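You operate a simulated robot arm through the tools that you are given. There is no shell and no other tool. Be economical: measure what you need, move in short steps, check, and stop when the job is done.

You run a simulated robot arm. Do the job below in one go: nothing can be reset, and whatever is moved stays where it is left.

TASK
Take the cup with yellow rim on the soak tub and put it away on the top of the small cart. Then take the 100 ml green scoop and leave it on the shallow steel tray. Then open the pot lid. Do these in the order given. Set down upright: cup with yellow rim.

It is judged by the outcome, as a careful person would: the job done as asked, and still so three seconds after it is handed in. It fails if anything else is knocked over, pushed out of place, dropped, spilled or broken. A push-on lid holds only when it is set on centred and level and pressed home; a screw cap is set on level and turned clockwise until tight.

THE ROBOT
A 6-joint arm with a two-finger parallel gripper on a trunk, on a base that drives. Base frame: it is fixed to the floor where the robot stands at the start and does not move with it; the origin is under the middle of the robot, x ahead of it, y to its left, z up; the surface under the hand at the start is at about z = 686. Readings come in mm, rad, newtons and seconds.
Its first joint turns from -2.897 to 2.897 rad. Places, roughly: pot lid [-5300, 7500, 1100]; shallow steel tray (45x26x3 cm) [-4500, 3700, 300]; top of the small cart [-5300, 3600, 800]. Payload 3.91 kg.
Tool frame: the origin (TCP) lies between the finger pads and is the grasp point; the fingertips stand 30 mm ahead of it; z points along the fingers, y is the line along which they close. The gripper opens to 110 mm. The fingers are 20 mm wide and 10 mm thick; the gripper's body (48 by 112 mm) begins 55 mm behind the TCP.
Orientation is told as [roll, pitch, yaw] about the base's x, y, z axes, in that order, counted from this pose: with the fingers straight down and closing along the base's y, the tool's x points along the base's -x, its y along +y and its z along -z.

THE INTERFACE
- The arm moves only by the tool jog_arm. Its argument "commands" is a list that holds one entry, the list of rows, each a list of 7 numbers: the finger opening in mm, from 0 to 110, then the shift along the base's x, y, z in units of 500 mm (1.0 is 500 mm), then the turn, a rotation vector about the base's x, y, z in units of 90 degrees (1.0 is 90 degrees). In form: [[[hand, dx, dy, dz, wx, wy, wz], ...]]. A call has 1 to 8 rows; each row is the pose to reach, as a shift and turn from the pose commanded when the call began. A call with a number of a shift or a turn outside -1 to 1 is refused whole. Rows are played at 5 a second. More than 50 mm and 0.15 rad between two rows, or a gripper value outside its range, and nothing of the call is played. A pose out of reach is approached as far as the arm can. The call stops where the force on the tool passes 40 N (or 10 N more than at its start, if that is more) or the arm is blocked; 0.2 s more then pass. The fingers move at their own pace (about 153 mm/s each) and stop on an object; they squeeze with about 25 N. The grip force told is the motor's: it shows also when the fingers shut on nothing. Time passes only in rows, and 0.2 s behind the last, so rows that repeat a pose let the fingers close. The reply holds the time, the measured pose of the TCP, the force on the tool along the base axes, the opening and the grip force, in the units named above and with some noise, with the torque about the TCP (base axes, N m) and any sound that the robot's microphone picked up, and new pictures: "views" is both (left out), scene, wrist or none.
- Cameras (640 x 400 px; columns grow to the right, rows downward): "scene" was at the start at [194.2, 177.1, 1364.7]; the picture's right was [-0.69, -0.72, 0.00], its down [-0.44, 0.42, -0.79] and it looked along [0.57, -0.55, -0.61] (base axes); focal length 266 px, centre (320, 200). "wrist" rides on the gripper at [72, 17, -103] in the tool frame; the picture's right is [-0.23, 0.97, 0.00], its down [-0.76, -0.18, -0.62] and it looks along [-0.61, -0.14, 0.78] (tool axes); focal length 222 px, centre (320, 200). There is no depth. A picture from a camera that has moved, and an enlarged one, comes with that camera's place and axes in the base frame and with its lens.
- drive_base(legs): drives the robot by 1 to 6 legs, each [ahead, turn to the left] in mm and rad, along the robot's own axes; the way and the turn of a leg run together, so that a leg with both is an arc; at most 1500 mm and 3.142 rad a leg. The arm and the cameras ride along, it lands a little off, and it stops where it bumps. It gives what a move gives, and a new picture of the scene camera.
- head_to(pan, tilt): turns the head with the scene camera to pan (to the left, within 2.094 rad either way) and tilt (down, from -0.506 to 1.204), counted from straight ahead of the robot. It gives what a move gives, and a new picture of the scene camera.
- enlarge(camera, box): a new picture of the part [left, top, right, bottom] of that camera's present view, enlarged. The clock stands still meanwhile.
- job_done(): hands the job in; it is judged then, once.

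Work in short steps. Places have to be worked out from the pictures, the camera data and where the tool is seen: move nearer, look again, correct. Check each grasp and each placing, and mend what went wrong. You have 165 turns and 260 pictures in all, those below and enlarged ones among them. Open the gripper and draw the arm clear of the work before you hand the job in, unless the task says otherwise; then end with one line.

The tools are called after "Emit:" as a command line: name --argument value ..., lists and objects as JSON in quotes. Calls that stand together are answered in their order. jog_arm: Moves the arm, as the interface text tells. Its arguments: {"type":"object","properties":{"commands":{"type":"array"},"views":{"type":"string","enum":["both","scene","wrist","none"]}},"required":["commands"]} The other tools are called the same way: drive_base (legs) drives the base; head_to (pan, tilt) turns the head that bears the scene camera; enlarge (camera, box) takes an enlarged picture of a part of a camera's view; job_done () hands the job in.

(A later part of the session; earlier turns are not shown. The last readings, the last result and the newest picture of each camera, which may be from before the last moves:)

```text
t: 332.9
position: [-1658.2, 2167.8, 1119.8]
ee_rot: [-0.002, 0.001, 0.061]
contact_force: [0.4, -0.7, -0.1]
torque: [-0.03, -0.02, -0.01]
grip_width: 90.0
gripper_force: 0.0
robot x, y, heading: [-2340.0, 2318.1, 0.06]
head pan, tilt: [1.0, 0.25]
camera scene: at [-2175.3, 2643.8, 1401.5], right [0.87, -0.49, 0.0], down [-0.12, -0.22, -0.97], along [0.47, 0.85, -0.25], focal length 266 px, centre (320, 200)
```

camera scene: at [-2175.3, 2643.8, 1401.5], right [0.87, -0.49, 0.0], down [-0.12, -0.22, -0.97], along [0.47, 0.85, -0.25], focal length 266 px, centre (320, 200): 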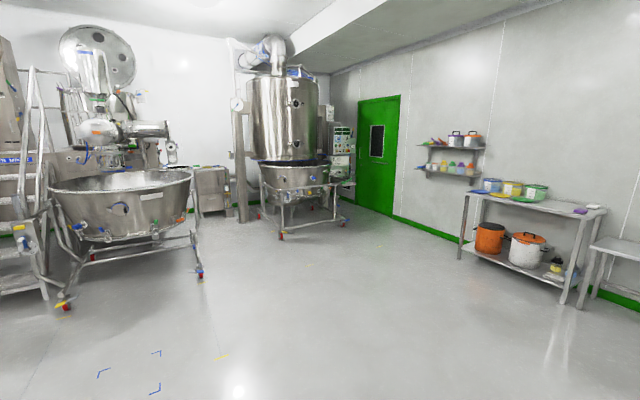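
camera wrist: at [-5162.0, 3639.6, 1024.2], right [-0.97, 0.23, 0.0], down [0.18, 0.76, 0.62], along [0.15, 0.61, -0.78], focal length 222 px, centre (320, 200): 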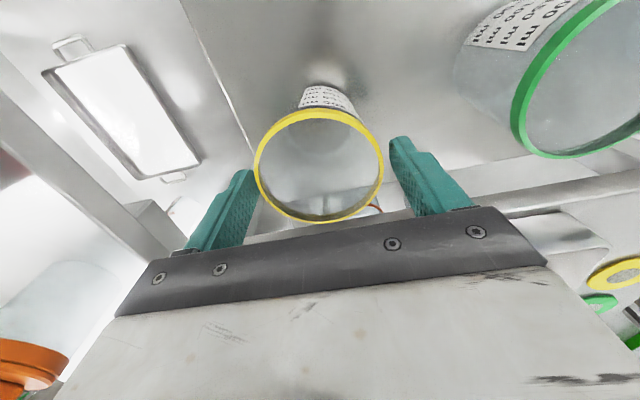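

Emit:
enlarge --camera "scene" --box '[410, 120, 500, 185]'

Emit:
enlarge --camera "scene" --box '[180, 90, 380, 240]'

Emit:
enlarge --camera "scene" --box '[440, 165, 620, 305]'

Emit:
head_to --pan 2.05 --tilt 0.45

```text
6.15 times, centred on (455, 152) of scene
camera zoom: at [-2175.3, 2643.8, 1401.5], right [0.87, -0.49, 0.0], down [-0.12, -0.22, -0.97], along [0.47, 0.85, -0.25], focal length 1635 px, centre (-511, 492)
```

zoom: 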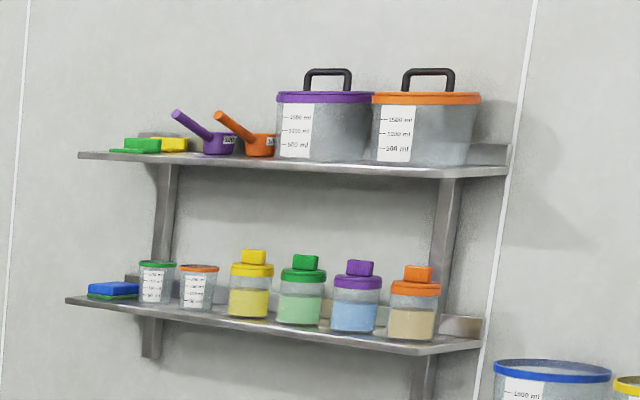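

```text
2.67 times, centred on (280, 165) of scene
camera zoom: at [-2175.3, 2643.8, 1401.5], right [0.87, -0.49, 0.0], down [-0.12, -0.22, -0.97], along [0.47, 0.85, -0.25], focal length 708 px, centre (427, 293)
```

zoom: 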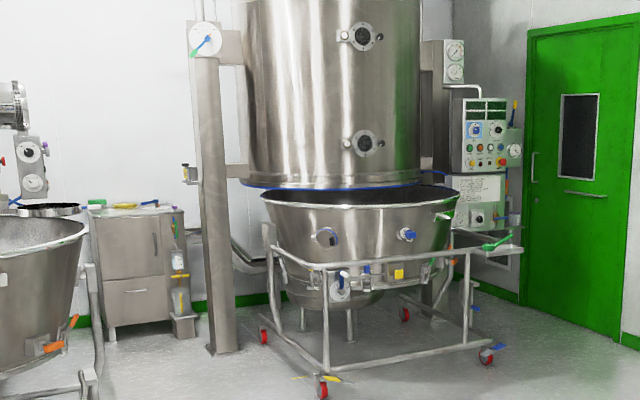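

```text
2.86 times, centred on (530, 235) of scene
camera zoom: at [-2175.3, 2643.8, 1401.5], right [0.87, -0.49, 0.0], down [-0.12, -0.22, -0.97], along [0.47, 0.85, -0.25], focal length 759 px, centre (-280, 100)
```

zoom: 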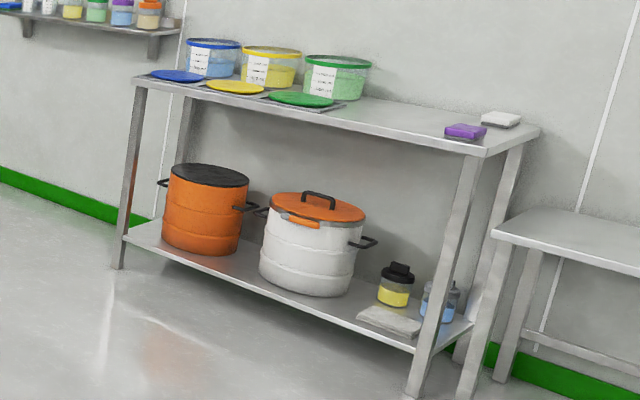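

```text
t: 334.2
position: [-1658.8, 2168.1, 1119.6]
ee_rot: [0.0, 0.0, 0.061]
contact_force: [-0.4, -0.2, -0.3]
torque: [0.02, 0.02, 0.0]
grip_width: 89.9
gripper_force: 0.2
robot x, y, heading: [-2339.1, 2316.7, 0.061]
head pan, tilt: [2.051, 0.45]
camera scene: at [-2268.3, 2641.2, 1382.9], right [0.86, 0.51, 0.0], down [0.22, -0.37, -0.9], along [-0.46, 0.77, -0.43], focal length 266 px, centre (320, 200)
```

scene: 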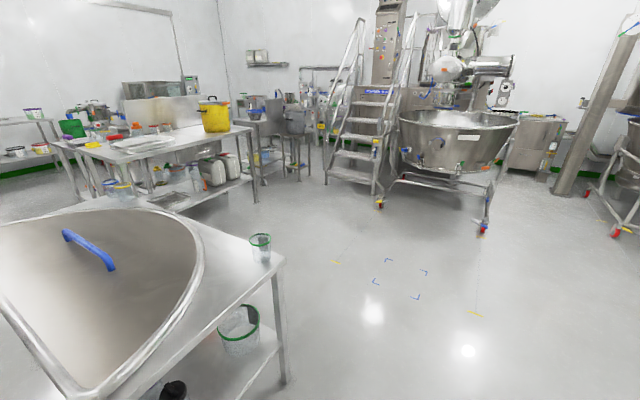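

I read the labels on the two door-shelf scoops for reference.

Emit:
head_to --pan 0.5 --tilt 0.1

Emit:
enlarge --camera "scene" --box '[250, 150, 330, 200]'

```text
t: 335.8
position: [-1659.0, 2168.3, 1119.0]
ee_rot: [-0.002, 0.0, 0.062]
contact_force: [0.3, -0.8, -0.6]
torque: [-0.05, 0.01, 0.03]
grip_width: 89.9
gripper_force: 0.0
robot x, y, heading: [-2339.2, 2318.8, 0.063]
head pan, tilt: [0.499, 0.099]
camera scene: at [-2143.1, 2611.2, 1415.4], right [0.53, -0.85, 0.0], down [-0.08, -0.05, -0.99], along [0.84, 0.53, -0.1], focal length 266 px, centre (320, 200)
```

scene: 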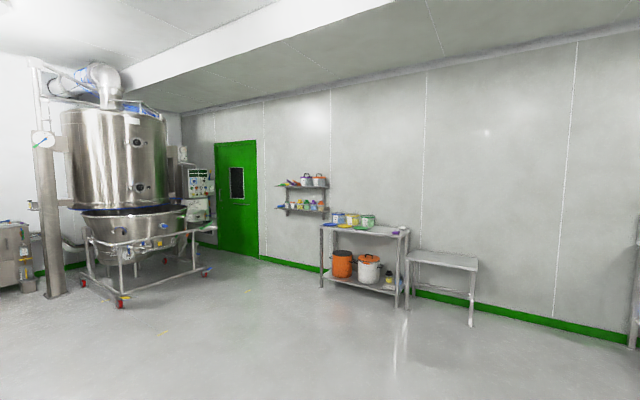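

```text
8.00 times, centred on (290, 175) of scene
camera zoom: at [-2143.1, 2611.2, 1415.4], right [0.53, -0.85, 0.0], down [-0.08, -0.05, -0.99], along [0.84, 0.53, -0.1], focal length 2125 px, centre (560, 400)
```

zoom: 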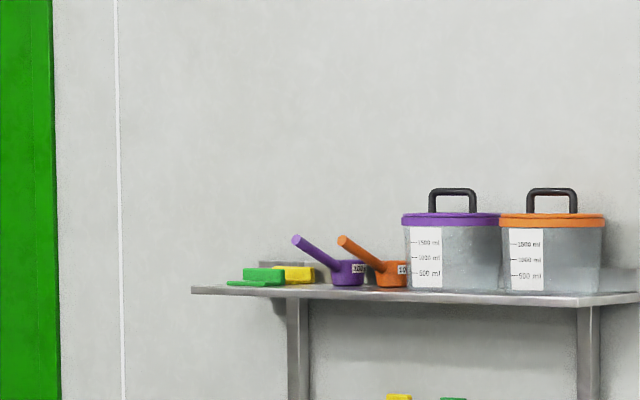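

Emit:
enlarge --camera "scene" --box '[284, 176, 304, 190]'

Emit:
head_to --pan 2.09 --tilt 0.75

Emit:
enlarge --camera "scene" --box '[150, 200, 310, 340]'

```text
16.00 times, centred on (294, 183) of scene
camera zoom: at [-2143.1, 2611.2, 1415.4], right [0.53, -0.85, 0.0], down [-0.08, -0.05, -0.99], along [0.84, 0.53, -0.1], focal length 4251 px, centre (736, 472)
```

zoom: 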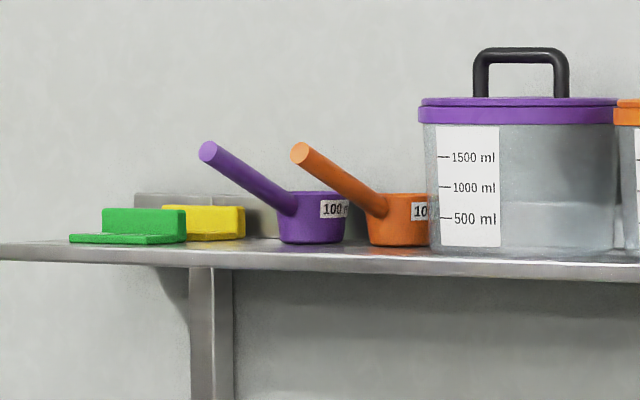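

```text
t: 337.4
position: [-1657.9, 2167.1, 1118.8]
ee_rot: [-0.003, 0.0, 0.062]
contact_force: [0.9, -0.2, -0.5]
torque: [0.01, 0.0, -0.03]
grip_width: 90.0
gripper_force: 0.0
robot x, y, heading: [-2340.4, 2317.0, 0.056]
head pan, tilt: [2.089, 0.75]
camera scene: at [-2266.3, 2631.7, 1356.5], right [0.84, 0.55, 0.0], down [0.37, -0.57, -0.73], along [-0.4, 0.61, -0.68], focal length 266 px, centre (320, 200)
```

scene: 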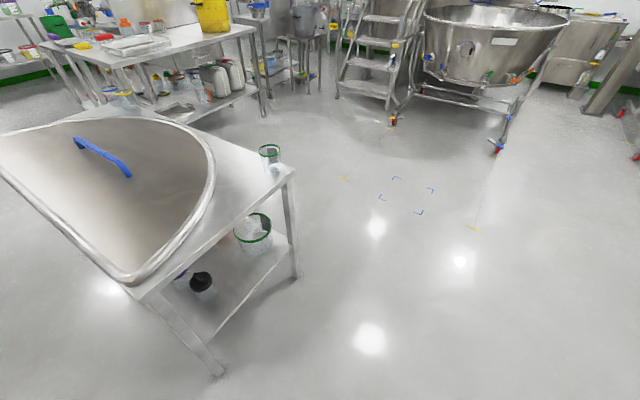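

```text
2.86 times, centred on (230, 270) of scene
camera zoom: at [-2266.3, 2631.7, 1356.5], right [0.84, 0.55, 0.0], down [0.37, -0.57, -0.73], along [-0.4, 0.61, -0.68], focal length 759 px, centre (577, 0)
```

zoom: 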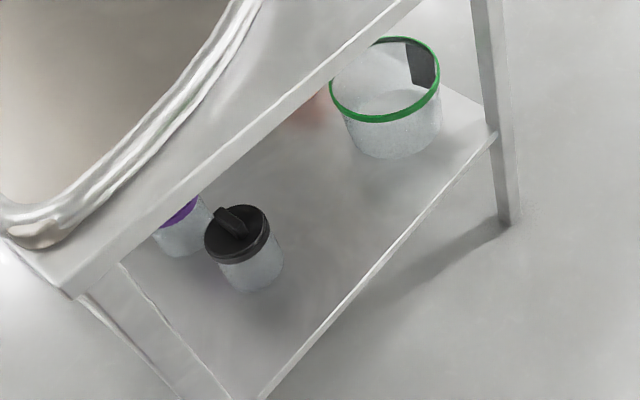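

In the earlier view a green handled thing lay on a ledge beside the dryer's panel near the door. I zoom on that.

Emit:
head_to --pan 0.9 --tilt 0.15

Emit:
enlarge --camera "scene" --box '[280, 130, 380, 210]'

```text
t: 338.8
position: [-1658.7, 2168.5, 1119.0]
ee_rot: [-0.001, -0.001, 0.061]
contact_force: [-0.3, -0.4, 0.1]
torque: [-0.01, 0.0, -0.03]
grip_width: 89.9
gripper_force: 0.0
robot x, y, heading: [-2339.7, 2319.8, 0.057]
head pan, tilt: [0.901, 0.15]
camera scene: at [-2168.0, 2638.4, 1410.7], right [0.82, -0.57, 0.0], down [-0.09, -0.12, -0.99], along [0.57, 0.81, -0.15], focal length 266 px, centre (320, 200)
```

scene: 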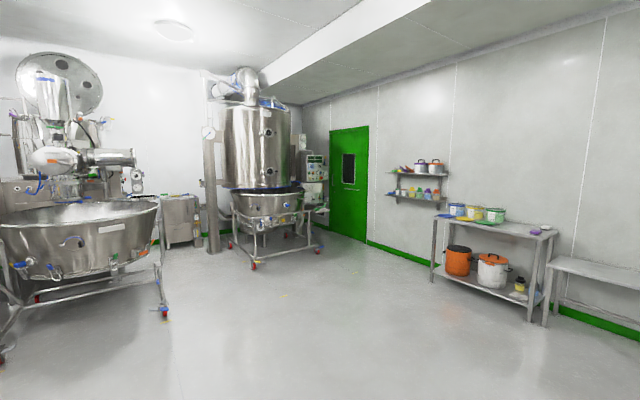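

```text
5.00 times, centred on (330, 170) of scene
camera zoom: at [-2168.0, 2638.4, 1410.7], right [0.82, -0.57, 0.0], down [-0.09, -0.12, -0.99], along [0.57, 0.81, -0.15], focal length 1328 px, centre (270, 350)
```

zoom: 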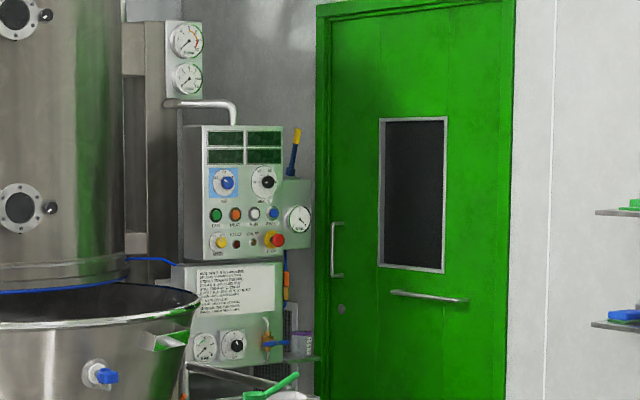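

There is a green rod-handled object there by the dryer. I zoom lower on it.

Emit:
enlarge --camera "scene" --box '[300, 192, 340, 222]'

```text
13.33 times, centred on (320, 207) of scene
camera zoom: at [-2168.0, 2638.4, 1410.7], right [0.82, -0.57, 0.0], down [-0.09, -0.12, -0.99], along [0.57, 0.81, -0.15], focal length 3542 px, centre (320, 107)
```

zoom: 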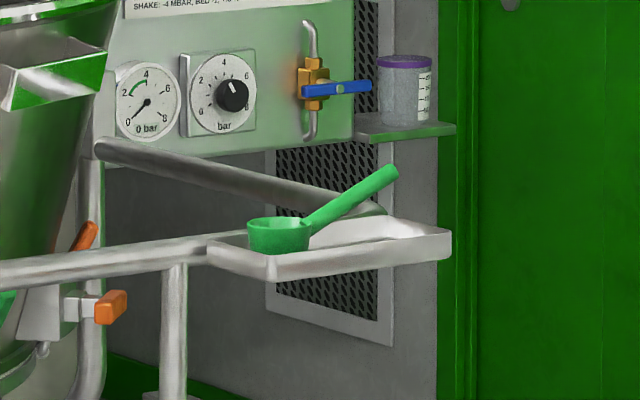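

Found it: a green scoop of the smaller size lying in a little tray beside the dryer trolley, about (0, 5800, 690). I drive to about (-100, 4700) and face it.

Emit:
drive_base --legs '[[0, 0.755], [1100, 0], [1100, 0], [1060, 0], [0, 0.755]]'

Emit:
head_to --pan -0.25 --tilt 0.45

```text
t: 359.1
position: [1.3, 5503.8, 1119.0]
ee_rot: [0.0, 0.001, 1.61]
contact_force: [-0.3, 0.7, 0.2]
torque: [0.0, -0.01, -0.02]
grip_width: 90.0
gripper_force: 0.1
robot x, y, heading: [-162.2, 4830.0, 1.609]
head pan, tilt: [0.901, 0.15]
camera scene: at [-476.0, 5005.6, 1410.8], right [0.59, 0.81, 0.0], down [0.12, -0.09, -0.99], along [-0.8, 0.58, -0.15], focal length 266 px, centre (320, 200)
```

scene: 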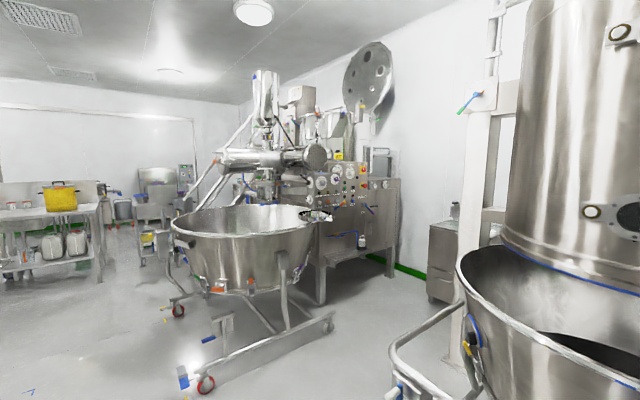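

```text
t: 360.5
position: [2.7, 5502.9, 1119.3]
ee_rot: [0.001, 0.002, 1.611]
contact_force: [-1.0, -0.2, -0.1]
torque: [-0.03, 0.0, 0.01]
grip_width: 90.1
gripper_force: 0.0
robot x, y, heading: [-160.5, 4828.5, 1.607]
head pan, tilt: [-0.25, 0.45]
camera scene: at [-382.0, 5040.8, 1382.9], right [0.98, -0.21, 0.0], down [-0.09, -0.43, -0.9], along [0.19, 0.88, -0.44], focal length 266 px, centre (320, 200)
```

scene: 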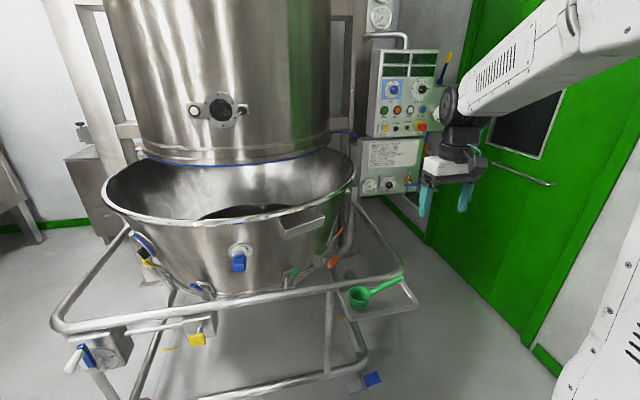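

The scoop is right ahead in the small side tray. I zoom to read its label and place it.

Emit:
enlarge --camera "scene" --box '[325, 260, 425, 330]'

Emit:
enlarge --camera "wrist" --box '[0, 0, 640, 400]'

```text
5.71 times, centred on (375, 295) of scene
camera zoom: at [-382.0, 5040.8, 1382.9], right [0.98, -0.21, 0.0], down [-0.09, -0.43, -0.9], along [0.19, 0.88, -0.44], focal length 1518 px, centre (6, -343)
```

zoom: 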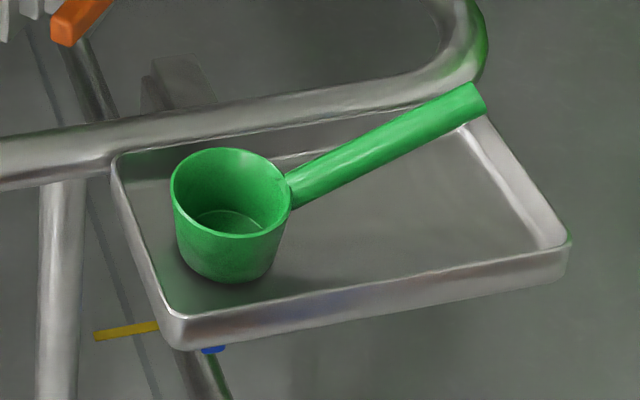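

```text
1.00 times, centred on (320, 200) of wrist (not enlarged: the box is as wide or as high as the picture)
camera zoom: at [-12.1, 5430.2, 1222.2], right [-0.98, 0.19, 0.0], down [0.15, 0.77, 0.62], along [0.12, 0.61, -0.78], focal length 222 px, centre (320, 200)
```

zoom: 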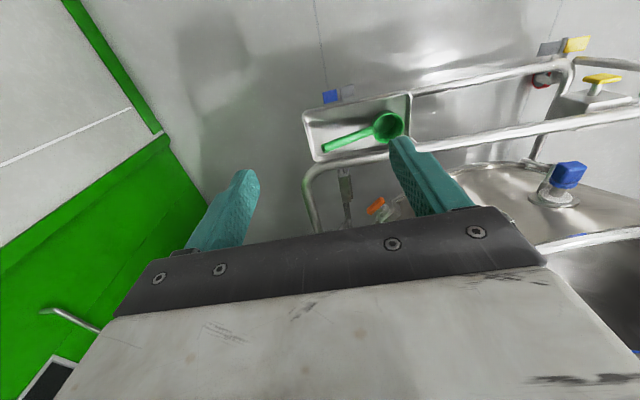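

Both cameras agree: bowl rim at (-124, 5631, 741), 68 mm across (100 ml size), handle rising along +x to (18, 5637, 780). I'll grip the handle with the tool pitched 45° forward and rolled, so the scoop stays upright and fits under the bench later; first I reorient the hand clear of everything.

Emit:
jog_arm --commands '[[[90, -0.0102, -0.0046, -0.0338, 0.04267, 0.03228, -0.07788], [90, -0.0204, -0.0092, -0.0676, 0.08534, 0.06456, -0.15576], [80, -0.0306, -0.0138, -0.1014, 0.128, 0.09684, -0.23364], [70, -0.0408, -0.0184, -0.1352, 0.17068, 0.12912, -0.31152], [60, -0.051, -0.023, -0.169, 0.21335, 0.1614, -0.3894], [50, -0.0612, -0.0276, -0.2028, 0.25602, 0.19368, -0.46728], [40, -0.0714, -0.0322, -0.2366, 0.29869, 0.22596, -0.54516], [36, -0.0816, -0.0368, -0.2704, 0.34136, 0.25824, -0.62304]]]'

```text
t: 362.3
position: [-38.2, 5485.5, 981.0]
ee_rot: [0.591, -0.267, 0.512]
contact_force: [0.4, -1.4, -0.3]
torque: [0.05, -0.02, 0.0]
grip_width: 36.1
gripper_force: 0.2
robot x, y, heading: [-162.2, 4823.9, 1.615]
head pan, tilt: [-0.25, 0.45]
camera scene: at [-381.9, 5040.8, 1382.9], right [0.98, -0.21, 0.0], down [-0.09, -0.43, -0.9], along [0.19, 0.88, -0.44], focal length 266 px, centre (320, 200)
camera wrist: at [-100.2, 5399.3, 1055.1], right [-0.33, 0.74, 0.58], down [0.79, -0.13, 0.6], along [0.52, 0.66, -0.54], focal length 222 px, centre (320, 200)
```

scene: 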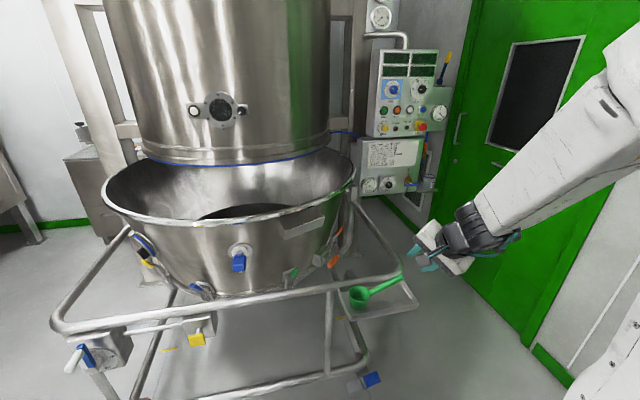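
wrist: 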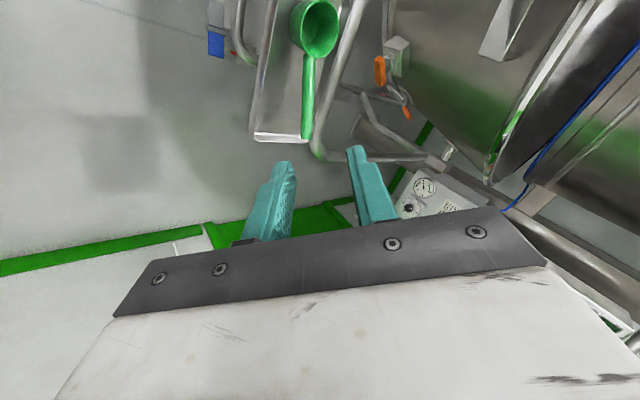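

The orientation is coming as planned. I finish the turn and go to the pre-grasp point behind the handle.

Emit:
jog_arm --commands '[[[36, -0.005, 0.0, -0.07, 0.0427, 0.0323, -0.0779], [36, -0.01, 0.03, -0.14, 0.0853, 0.0646, -0.1558], [36, -0.015, 0.07, -0.21, 0.0853, 0.0646, -0.1558], [36, -0.02, 0.116, -0.28, 0.0853, 0.0646, -0.1558], [36, -0.02, 0.116, -0.28, 0.0853, 0.0646, -0.1558]]]'

Emit:
enlarge --camera "scene" --box '[325, 220, 455, 330]'

```text
t: 363.5
position: [-52.4, 5548.3, 843.3]
ee_rot: [0.759, -0.22, 0.227]
contact_force: [0.4, 0.4, 0.4]
torque: [0.0, 0.01, -0.01]
grip_width: 36.0
gripper_force: 0.1
out of reach, approached as far as the arm can: row 1, 2
robot x, y, heading: [-158.2, 4826.3, 1.613]
head pan, tilt: [-0.25, 0.45]
camera scene: at [-381.9, 5040.7, 1382.8], right [0.98, -0.21, 0.0], down [-0.09, -0.43, -0.9], along [0.19, 0.88, -0.44], focal length 266 px, centre (320, 200)
camera wrist: at [-124.4, 5468.7, 911.9], right [-0.09, 0.71, 0.7], down [0.78, -0.39, 0.49], along [0.62, 0.59, -0.52], focal length 222 px, centre (320, 200)
```

scene: 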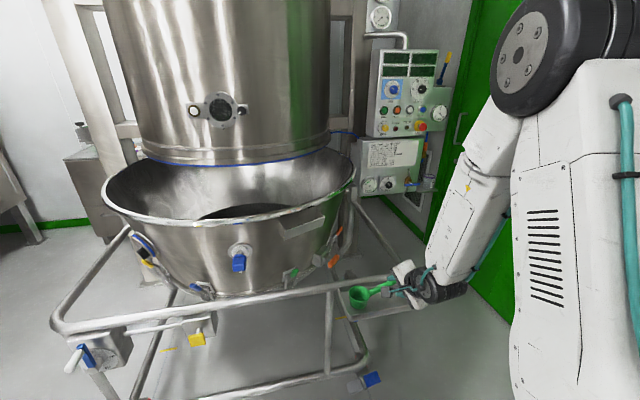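
wrist: 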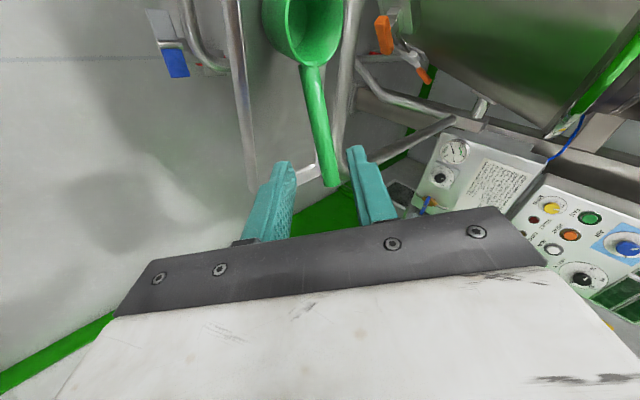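

```text
3.64 times, centred on (390, 275) of scene
camera zoom: at [-381.9, 5040.7, 1382.8], right [0.98, -0.21, 0.0], down [-0.09, -0.43, -0.9], along [0.19, 0.88, -0.44], focal length 966 px, centre (66, -73)
```

zoom: 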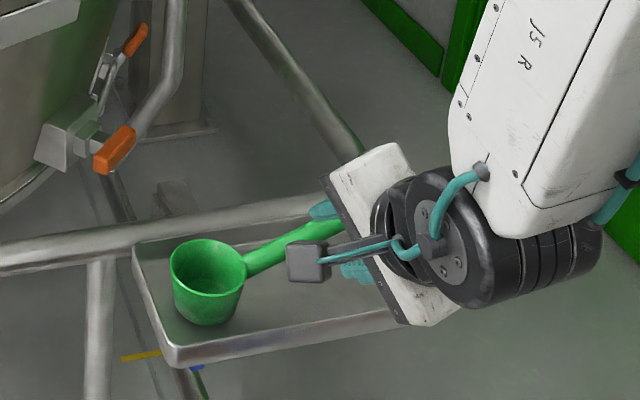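

Pose is as planned; the handle lies about 6 mm low along the closing line. I advance most of the way with that correction and check.

Emit:
jog_arm --commands '[[[40, 0.003, 0.05, -0.058, 0, 0, 0], [40, 0.006, 0.1, -0.116, 0, 0, 0], [40, 0.006, 0.1, -0.116, 0, 0, 0]]]'

Emit:
enlarge --camera "scene" --box '[325, 240, 425, 330]'

```text
t: 364.3
position: [-48.5, 5598.9, 783.7]
ee_rot: [0.758, -0.221, 0.227]
contact_force: [0.3, 0.4, -0.6]
torque: [-0.02, -0.01, 0.01]
grip_width: 40.2
gripper_force: 0.0
robot x, y, heading: [-159.4, 4824.7, 1.608]
head pan, tilt: [-0.25, 0.45]
camera scene: at [-381.9, 5040.8, 1382.8], right [0.98, -0.21, 0.0], down [-0.09, -0.43, -0.9], along [0.19, 0.88, -0.44], focal length 266 px, centre (320, 200)
camera wrist: at [-120.5, 5519.2, 852.4], right [-0.09, 0.71, 0.7], down [0.78, -0.39, 0.49], along [0.62, 0.59, -0.52], focal length 222 px, centre (320, 200)
```

scene: 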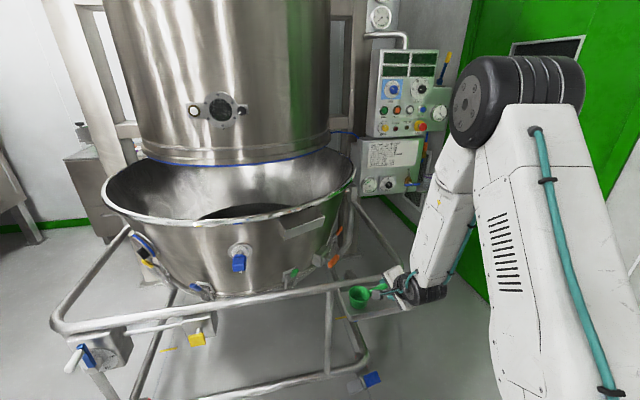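
wrist: 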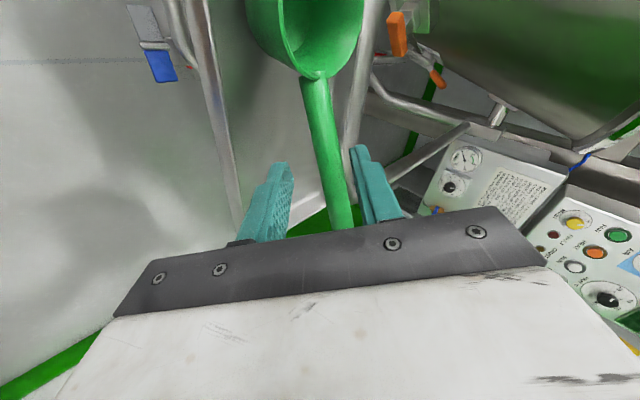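

```text
4.44 times, centred on (375, 285) of scene
camera zoom: at [-381.9, 5040.8, 1382.8], right [0.98, -0.21, 0.0], down [-0.09, -0.43, -0.9], along [0.19, 0.88, -0.44], focal length 1181 px, centre (76, -178)
```

zoom: 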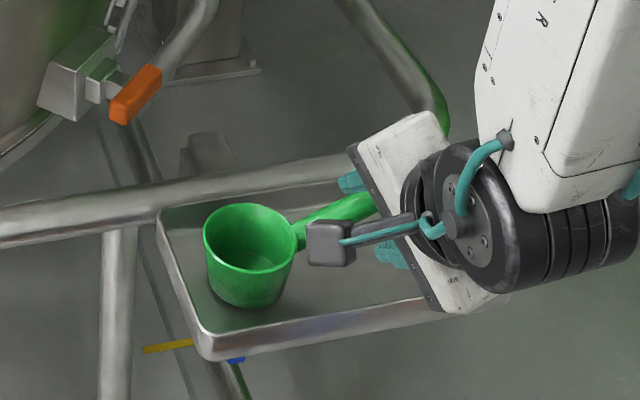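

The handle is running between the fingers. I advance the last 39 mm and close on it.

Emit:
jog_arm --commands '[[[40, 0.0, 0.028, -0.028, 0, 0, 0], [40, 0.0, 0.056, -0.056, 0, 0, 0], [40, 0.0, 0.056, -0.056, 0, 0, 0], [5, 0.0, 0.056, -0.056, 0, 0, 0], [5, 0.0, 0.056, -0.056, 0, 0, 0], [5, 0.0, 0.056, -0.056, 0, 0, 0]]]'

```text
t: 365.7
position: [-47.5, 5622.1, 756.7]
ee_rot: [0.76, -0.218, 0.227]
contact_force: [-0.5, 3.9, 12.3]
torque: [0.43, 0.63, -0.21]
grip_width: 19.9
gripper_force: 24.9
robot x, y, heading: [-162.7, 4830.8, 1.613]
head pan, tilt: [-0.25, 0.45]
camera scene: at [-381.9, 5040.6, 1382.9], right [0.98, -0.21, 0.0], down [-0.09, -0.43, -0.9], along [0.19, 0.88, -0.44], focal length 266 px, centre (320, 200)
camera wrist: at [-120.2, 5543.8, 825.9], right [-0.09, 0.7, 0.7], down [0.78, -0.39, 0.49], along [0.62, 0.59, -0.52], focal length 222 px, centre (320, 200)
```

scene: 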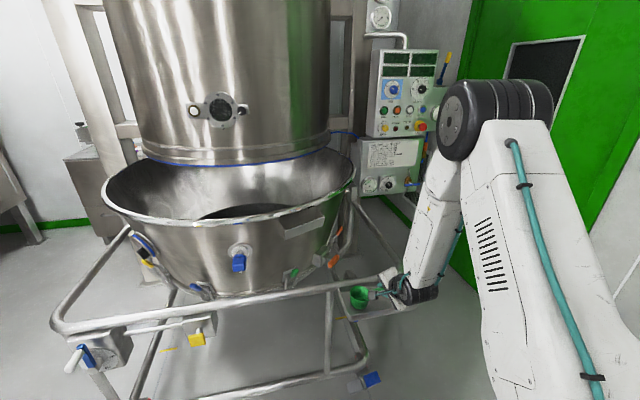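
wrist: 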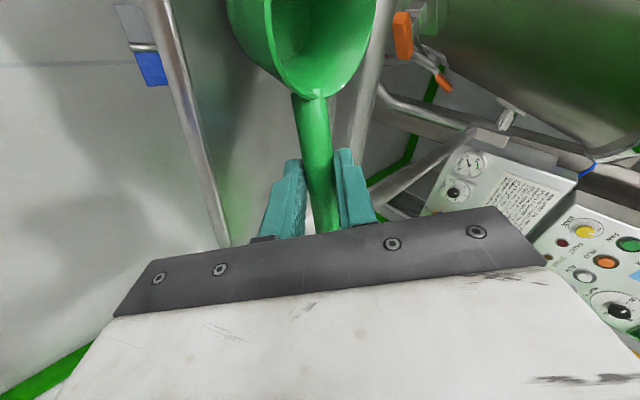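

Gripped at 19.9 mm. I lift straight up, then draw back.

Emit:
jog_arm --commands '[[[5, 0, 0, 0.03, 0, 0, 0], [5, 0, 0, 0.09, 0, 0, 0], [5, 0, 0, 0.17, 0, 0, 0], [5, 0, 0, 0.26, 0, 0, 0], [5, 0, -0.04, 0.34, 0, 0, 0], [5, 0, -0.1, 0.4, 0, 0, 0], [5, 0, -0.16, 0.44, 0, 0, 0], [5, 0, -0.2, 0.46, 0, 0, 0]]]'

Emit:
enlarge --camera "scene" --box '[320, 130, 480, 260]'

```text
t: 367.5
position: [-45.7, 5525.0, 989.2]
ee_rot: [0.757, -0.22, 0.227]
contact_force: [-0.4, 0.3, -0.9]
torque: [-0.02, -0.03, -0.02]
grip_width: 19.3
gripper_force: 24.8
robot x, y, heading: [-159.4, 4826.0, 1.614]
head pan, tilt: [-0.25, 0.45]
camera scene: at [-381.8, 5041.2, 1382.8], right [0.98, -0.21, 0.0], down [-0.09, -0.43, -0.9], along [0.19, 0.88, -0.44], focal length 266 px, centre (320, 200)
camera wrist: at [-119.9, 5445.9, 1057.7], right [-0.09, 0.71, 0.7], down [0.78, -0.39, 0.49], along [0.62, 0.59, -0.52], focal length 222 px, centre (320, 200)
```

scene: 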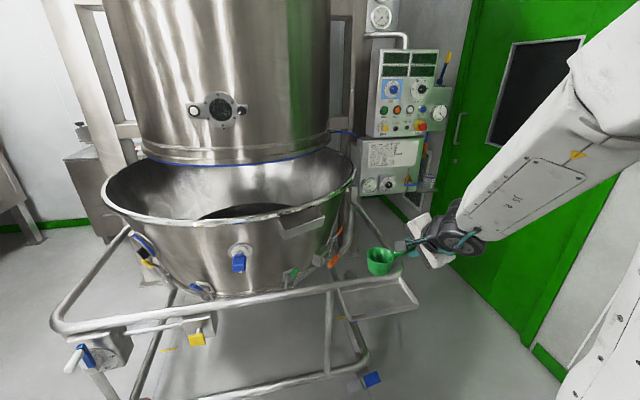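
wrist: 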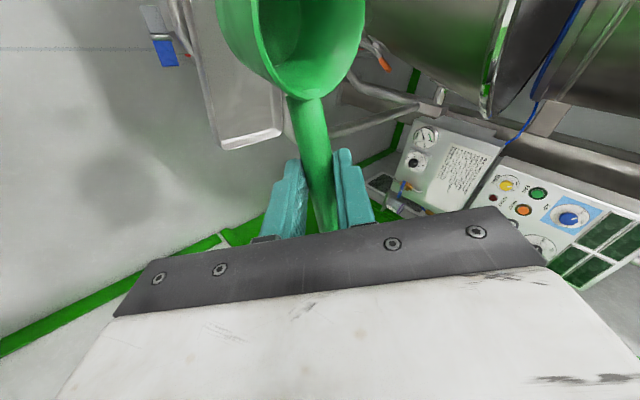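

```text
3.08 times, centred on (400, 195) of scene
camera zoom: at [-381.8, 5041.2, 1382.8], right [0.98, -0.21, 0.0], down [-0.09, -0.43, -0.9], along [0.19, 0.88, -0.44], focal length 817 px, centre (74, 215)
```

zoom: 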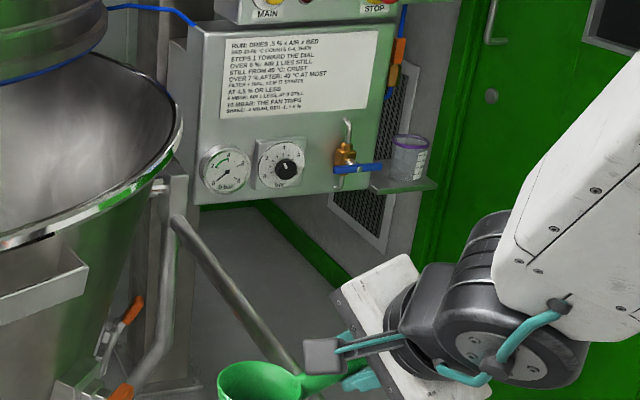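

The scoop is held level. I take it to the east end of the bench: back off, drive to about (-2700, 3800), face west and stop at x≈-3400.

Emit:
drive_base --legs '[[-300, 0], [0, 1.805], [1325, 0], [1326, 0], [0, -0.277], [700, 0]]'

Emit:
head_to --pan -0.15 --tilt 0.6

```text
t: 391.0
position: [-4107.3, 3814.0, 988.9]
ee_rot: [0.757, -0.219, 1.786]
contact_force: [-0.1, 0.2, -0.2]
torque: [-0.01, -0.03, 0.01]
grip_width: 18.7
gripper_force: 25.4
robot x, y, heading: [-3417.1, 3685.8, -3.117]
head pan, tilt: [-0.25, 0.45]
camera scene: at [-3625.5, 3472.8, 1382.8], right [0.22, 0.97, 0.0], down [0.42, -0.1, -0.9], along [-0.88, 0.2, -0.44], focal length 266 px, centre (320, 200)
```

scene: 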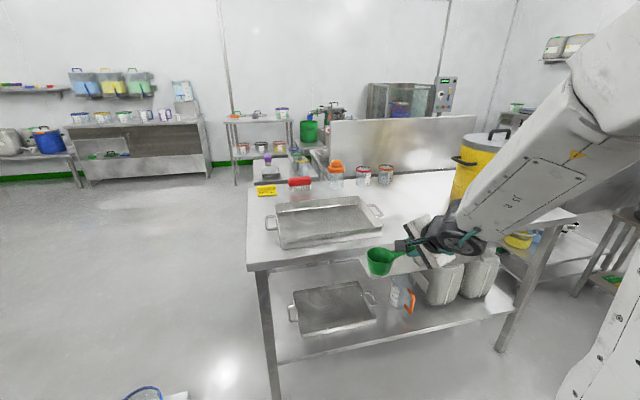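

```text
t: 391.7
position: [-4107.6, 3815.1, 988.5]
ee_rot: [0.758, -0.22, 1.783]
contact_force: [0.0, 1.0, -0.8]
torque: [0.0, -0.01, 0.01]
grip_width: 19.0
gripper_force: 25.3
robot x, y, heading: [-3413.1, 3691.4, -3.12]
head pan, tilt: [-0.15, 0.6]
camera scene: at [-3623.6, 3463.4, 1369.3], right [0.13, 0.99, 0.0], down [0.56, -0.07, -0.83], along [-0.82, 0.1, -0.56], focal length 266 px, centre (320, 200)
```

scene: 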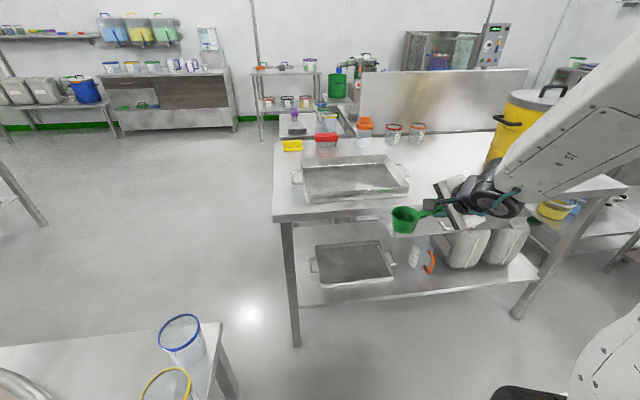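

I'm before the bench's east end with a clear view of the tray on the low shelf. I enlarge to measure it.

Emit:
enlarge --camera "scene" --box '[265, 200, 465, 330]'

```text
3.08 times, centred on (365, 265) of scene
camera zoom: at [-3623.6, 3463.4, 1369.3], right [0.13, 0.99, 0.0], down [0.56, -0.07, -0.83], along [-0.82, 0.1, -0.56], focal length 817 px, centre (182, 0)
```

zoom: 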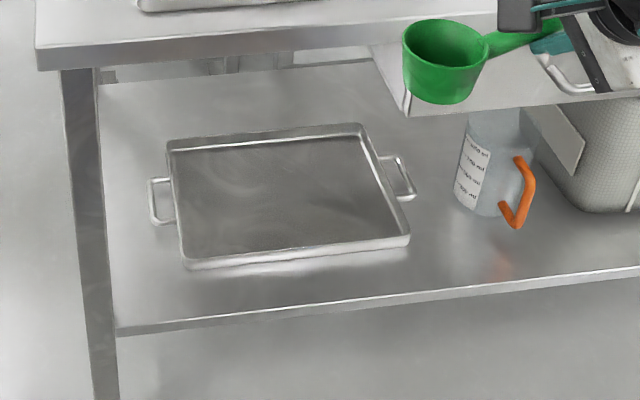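

Tray measured: x -4700…-4433, y 3568…3933, floor about z 303; shelf edge at x≈-4345, bench underside ≈806. I flatten the tool to about 33° and start lowering outside the bench.

Emit:
jog_arm --commands '[[[5, -0.018, -0.0107, -0.085, 0, 0.067, 0], [5, -0.036, -0.0214, -0.17, 0, 0.133, 0], [5, -0.054, -0.032, -0.26, 0, 0.133, 0], [5, -0.072, -0.043, -0.35, 0, 0.133, 0], [5, -0.09, -0.0535, -0.44, 0, 0.133, 0], [5, -0.108, -0.064, -0.53, 0, 0.133, 0], [5, -0.126, -0.075, -0.62, 0, 0.133, 0], [5, -0.144, -0.086, -0.71, 0, 0.133, 0]]]'

```text
t: 393.5
position: [-4173.2, 3809.5, 635.8]
ee_rot: [0.974, -0.242, 1.759]
contact_force: [0.4, 1.1, -1.3]
torque: [0.03, 0.0, -0.02]
grip_width: 18.7
gripper_force: 24.7
out of reach, approached as far as the arm can: row 2, 4, 5, 6, 7, 8
robot x, y, heading: [-3409.9, 3687.7, -3.113]
head pan, tilt: [-0.15, 0.6]
camera scene: at [-3623.4, 3463.4, 1369.3], right [0.12, 0.99, 0.0], down [0.56, -0.07, -0.83], along [-0.82, 0.1, -0.56], focal length 266 px, centre (320, 200)
camera wrist: at [-4082.3, 3737.3, 687.8], right [-0.54, -0.08, 0.84], down [0.48, 0.79, 0.38], along [-0.69, 0.6, -0.39], focal length 222 px, centre (320, 200)
```

scene: 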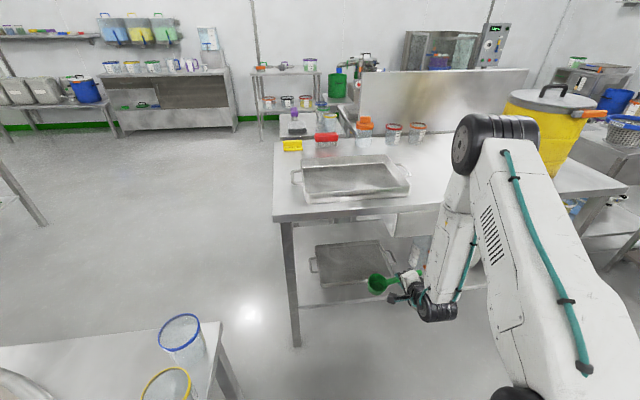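
wrist: 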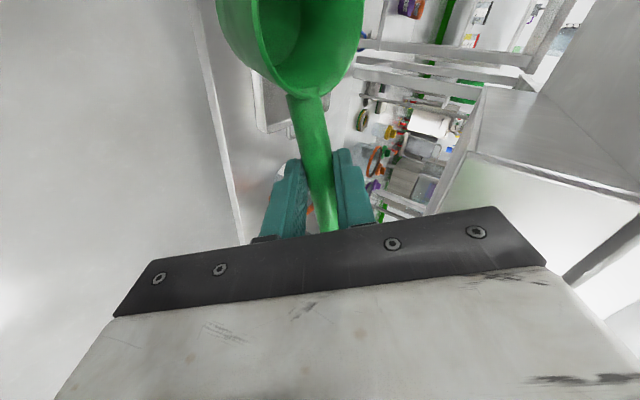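

Forearm stands nearly vertical here, so I'd clash with the bench edge when reaching in. Backing the base by about 130 mm lets the arm stretch and lean back while going under.

Emit:
drive_base --legs '[[-130, 0]]'

Emit:
jog_arm --commands '[[[5, -0.03, 0, -0.08, 0, 0, 0], [5, -0.06, 0, -0.16, 0, 0, 0], [5, -0.1, 0, -0.23, 0, 0, 0], [5, -0.14, 0, -0.3, 0, 0, 0], [5, -0.18, 0, -0.36, 0, 0, 0], [5, -0.22, 0, -0.4, 0, 0, 0], [5, -0.26, 0, -0.42, 0, 0, 0], [5, -0.28, 0, -0.43, 0, 0, 0]]]'

```text
t: 394.8
position: [-4041.9, 3811.0, 634.4]
ee_rot: [0.974, -0.244, 1.762]
contact_force: [-0.8, 0.0, -0.9]
torque: [-0.01, 0.0, 0.01]
grip_width: 18.9
gripper_force: 24.7
robot x, y, heading: [-3284.1, 3696.5, -3.113]
head pan, tilt: [-0.15, 0.6]
camera scene: at [-3490.1, 3466.1, 1369.3], right [0.12, 0.99, 0.0], down [0.56, -0.07, -0.82], along [-0.82, 0.1, -0.57], focal length 266 px, centre (320, 200)
```

scene: 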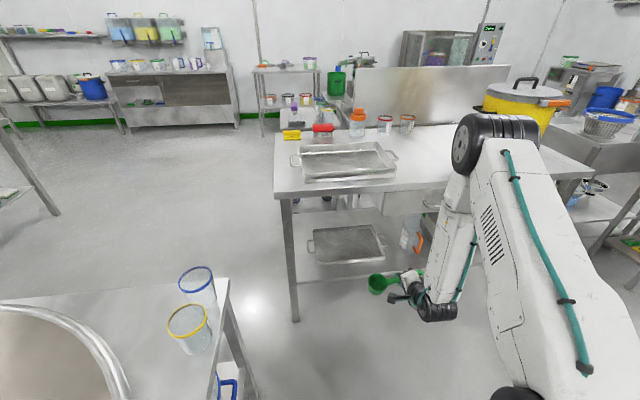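

```text
t: 396.6
position: [-4182.3, 3819.2, 422.3]
ee_rot: [0.972, -0.235, 1.769]
contact_force: [-1.2, 0.6, -0.9]
torque: [0.05, 0.0, -0.01]
grip_width: 19.1
gripper_force: 24.2
out of reach, approached as far as the arm can: row 3, 4, 5, 6, 7, 8
robot x, y, heading: [-3280.2, 3694.5, -3.113]
head pan, tilt: [-0.15, 0.6]
camera scene: at [-3490.1, 3466.1, 1369.3], right [0.12, 0.99, 0.0], down [0.56, -0.07, -0.82], along [-0.82, 0.1, -0.57], focal length 266 px, centre (320, 200)
camera wrist: at [-4090.6, 3747.0, 475.4], right [-0.54, -0.08, 0.84], down [0.46, 0.8, 0.37], along [-0.7, 0.59, -0.4], focal length 222 px, centre (320, 200)
```

scene: 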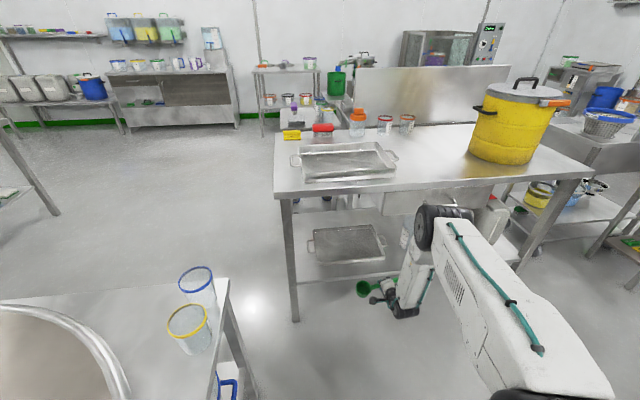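
wrist: 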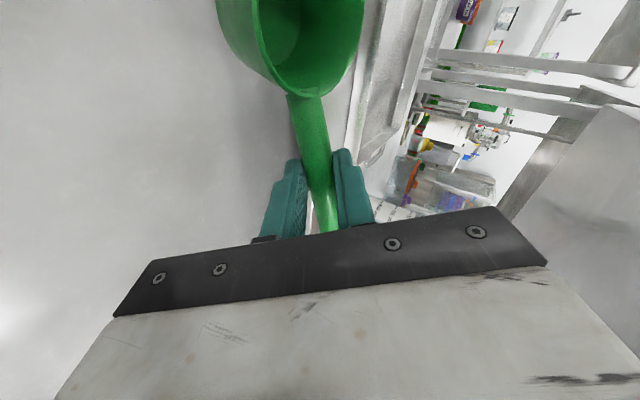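

Scoop is at z≈422 outside the shelf and the elbow is low. I now reach in horizontally over the tray.

Emit:
jog_arm --commands '[[[5, -0.08, -0.008, 0, 0, 0, 0], [5, -0.16, -0.016, 0, 0, 0, 0], [5, -0.24, -0.024, 0, 0, 0, 0], [5, -0.32, -0.032, 0, 0, 0, 0], [5, -0.4, -0.04, 0, 0, 0, 0]]]'

```text
t: 397.8
position: [-4380.9, 3795.0, 417.9]
ee_rot: [0.972, -0.241, 1.762]
contact_force: [0.9, -0.7, 1.6]
torque: [-0.1, 0.0, 0.04]
grip_width: 18.9
gripper_force: 25.3
robot x, y, heading: [-3281.7, 3692.7, -3.115]
head pan, tilt: [-0.15, 0.6]
camera scene: at [-3490.1, 3466.1, 1369.3], right [0.12, 0.99, 0.0], down [0.56, -0.07, -0.82], along [-0.82, 0.1, -0.57], focal length 266 px, centre (320, 200)
camera wrist: at [-4289.5, 3722.3, 471.0], right [-0.54, -0.08, 0.84], down [0.47, 0.8, 0.38], along [-0.69, 0.6, -0.4], focal length 222 px, centre (320, 200)
```

scene: 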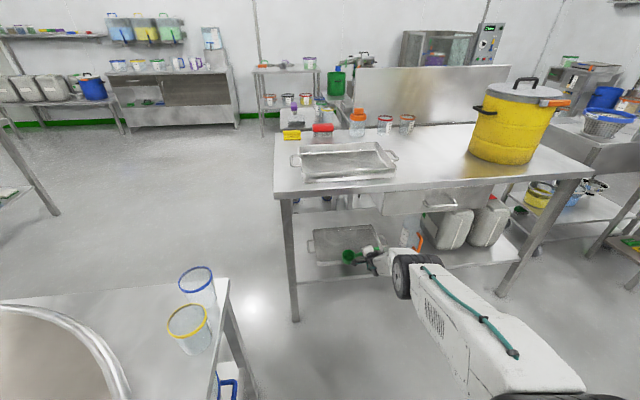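
wrist: 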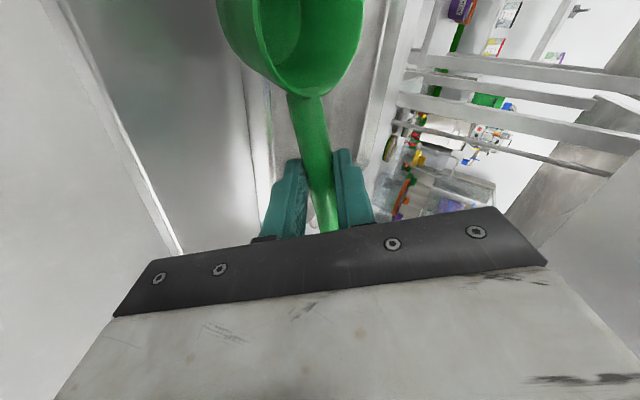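

The arm leans back well clear of the bench. I check the bowl against the tray.

Emit:
enlarge --camera "scene" --box '[285, 200, 445, 300]'

```text
4.00 times, centred on (365, 250) of scene
camera zoom: at [-3490.1, 3466.1, 1369.3], right [0.12, 0.99, 0.0], down [0.56, -0.07, -0.82], along [-0.82, 0.1, -0.57], focal length 1063 px, centre (140, 0)
```

zoom: 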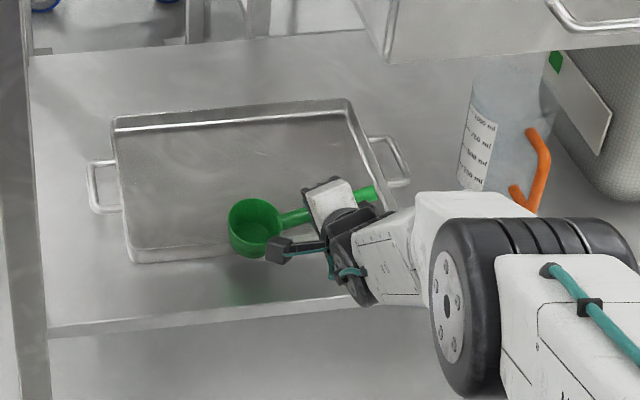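

The bowl is about to pass over the near rim. I reach a further 140 mm in, a little to the left, then look again.

Emit:
jog_arm --commands '[[[5, -0.08, -0.015, 0.004, 0, 0, 0], [5, -0.16, -0.03, 0.004, 0, 0, 0], [5, -0.24, -0.045, 0.004, 0, 0, 0], [5, -0.28, -0.05, 0.0, 0, 0, 0], [5, -0.28, -0.05, 0.0, 0, 0, 0]]]'

Emit:
enlarge --camera "scene" --box '[285, 200, 445, 300]'

```text
t: 399.0
position: [-4427.6, 3780.5, 467.2]
ee_rot: [0.973, -0.242, 1.761]
contact_force: [0.3, 0.2, -0.5]
torque: [0.06, -0.01, -0.02]
grip_width: 18.8
gripper_force: 25.1
out of reach, approached as far as the arm can: row 1, 2, 3, 4, 5
robot x, y, heading: [-3278.7, 3690.7, -3.116]
head pan, tilt: [-0.15, 0.6]
camera scene: at [-3490.0, 3466.1, 1369.3], right [0.12, 0.99, 0.0], down [0.56, -0.07, -0.82], along [-0.82, 0.1, -0.57], focal length 266 px, centre (320, 200)
camera wrist: at [-4336.2, 3708.5, 520.5], right [-0.54, -0.08, 0.84], down [0.47, 0.8, 0.38], along [-0.69, 0.6, -0.4], focal length 222 px, centre (320, 200)
```

scene: 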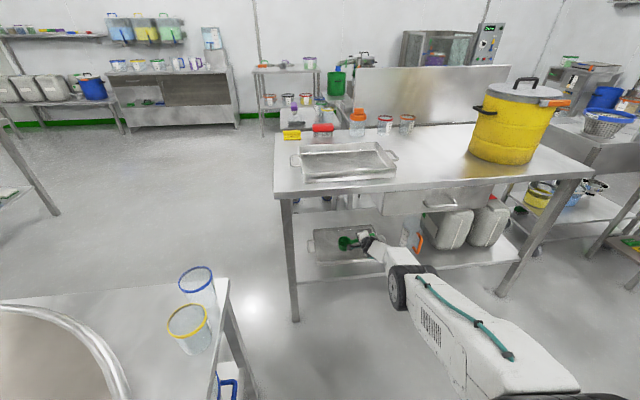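
wrist: 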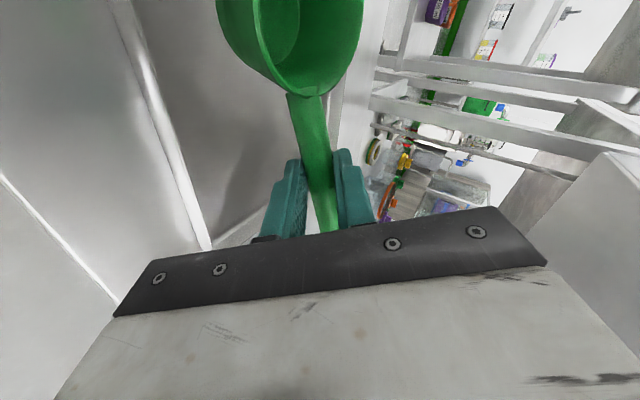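

```text
4.00 times, centred on (365, 250) of scene
camera zoom: at [-3490.0, 3466.1, 1369.3], right [0.12, 0.99, 0.0], down [0.56, -0.07, -0.82], along [-0.82, 0.1, -0.57], focal length 1063 px, centre (140, 0)
```

zoom: 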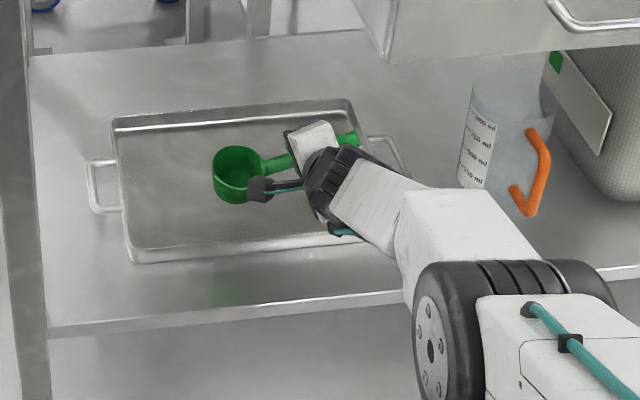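

That is the arm's full stretch, so I'll pull back a bit and let the base bring it in. First a small test shift to see the reference pose.

Emit:
jog_arm --commands '[[[5, 0.04, 0, 0, 0, 0, 0], [5, 0.04, 0, 0, 0, 0, 0]]]' --views "none"

```text
t: 399.6
position: [-4409.8, 3781.1, 467.4]
ee_rot: [0.974, -0.242, 1.763]
contact_force: [0.0, -0.1, -1.2]
torque: [0.01, 0.0, -0.03]
grip_width: 18.9
gripper_force: 25.1
robot x, y, heading: [-3279.9, 3691.6, -3.113]
head pan, tilt: [-0.15, 0.6]
```

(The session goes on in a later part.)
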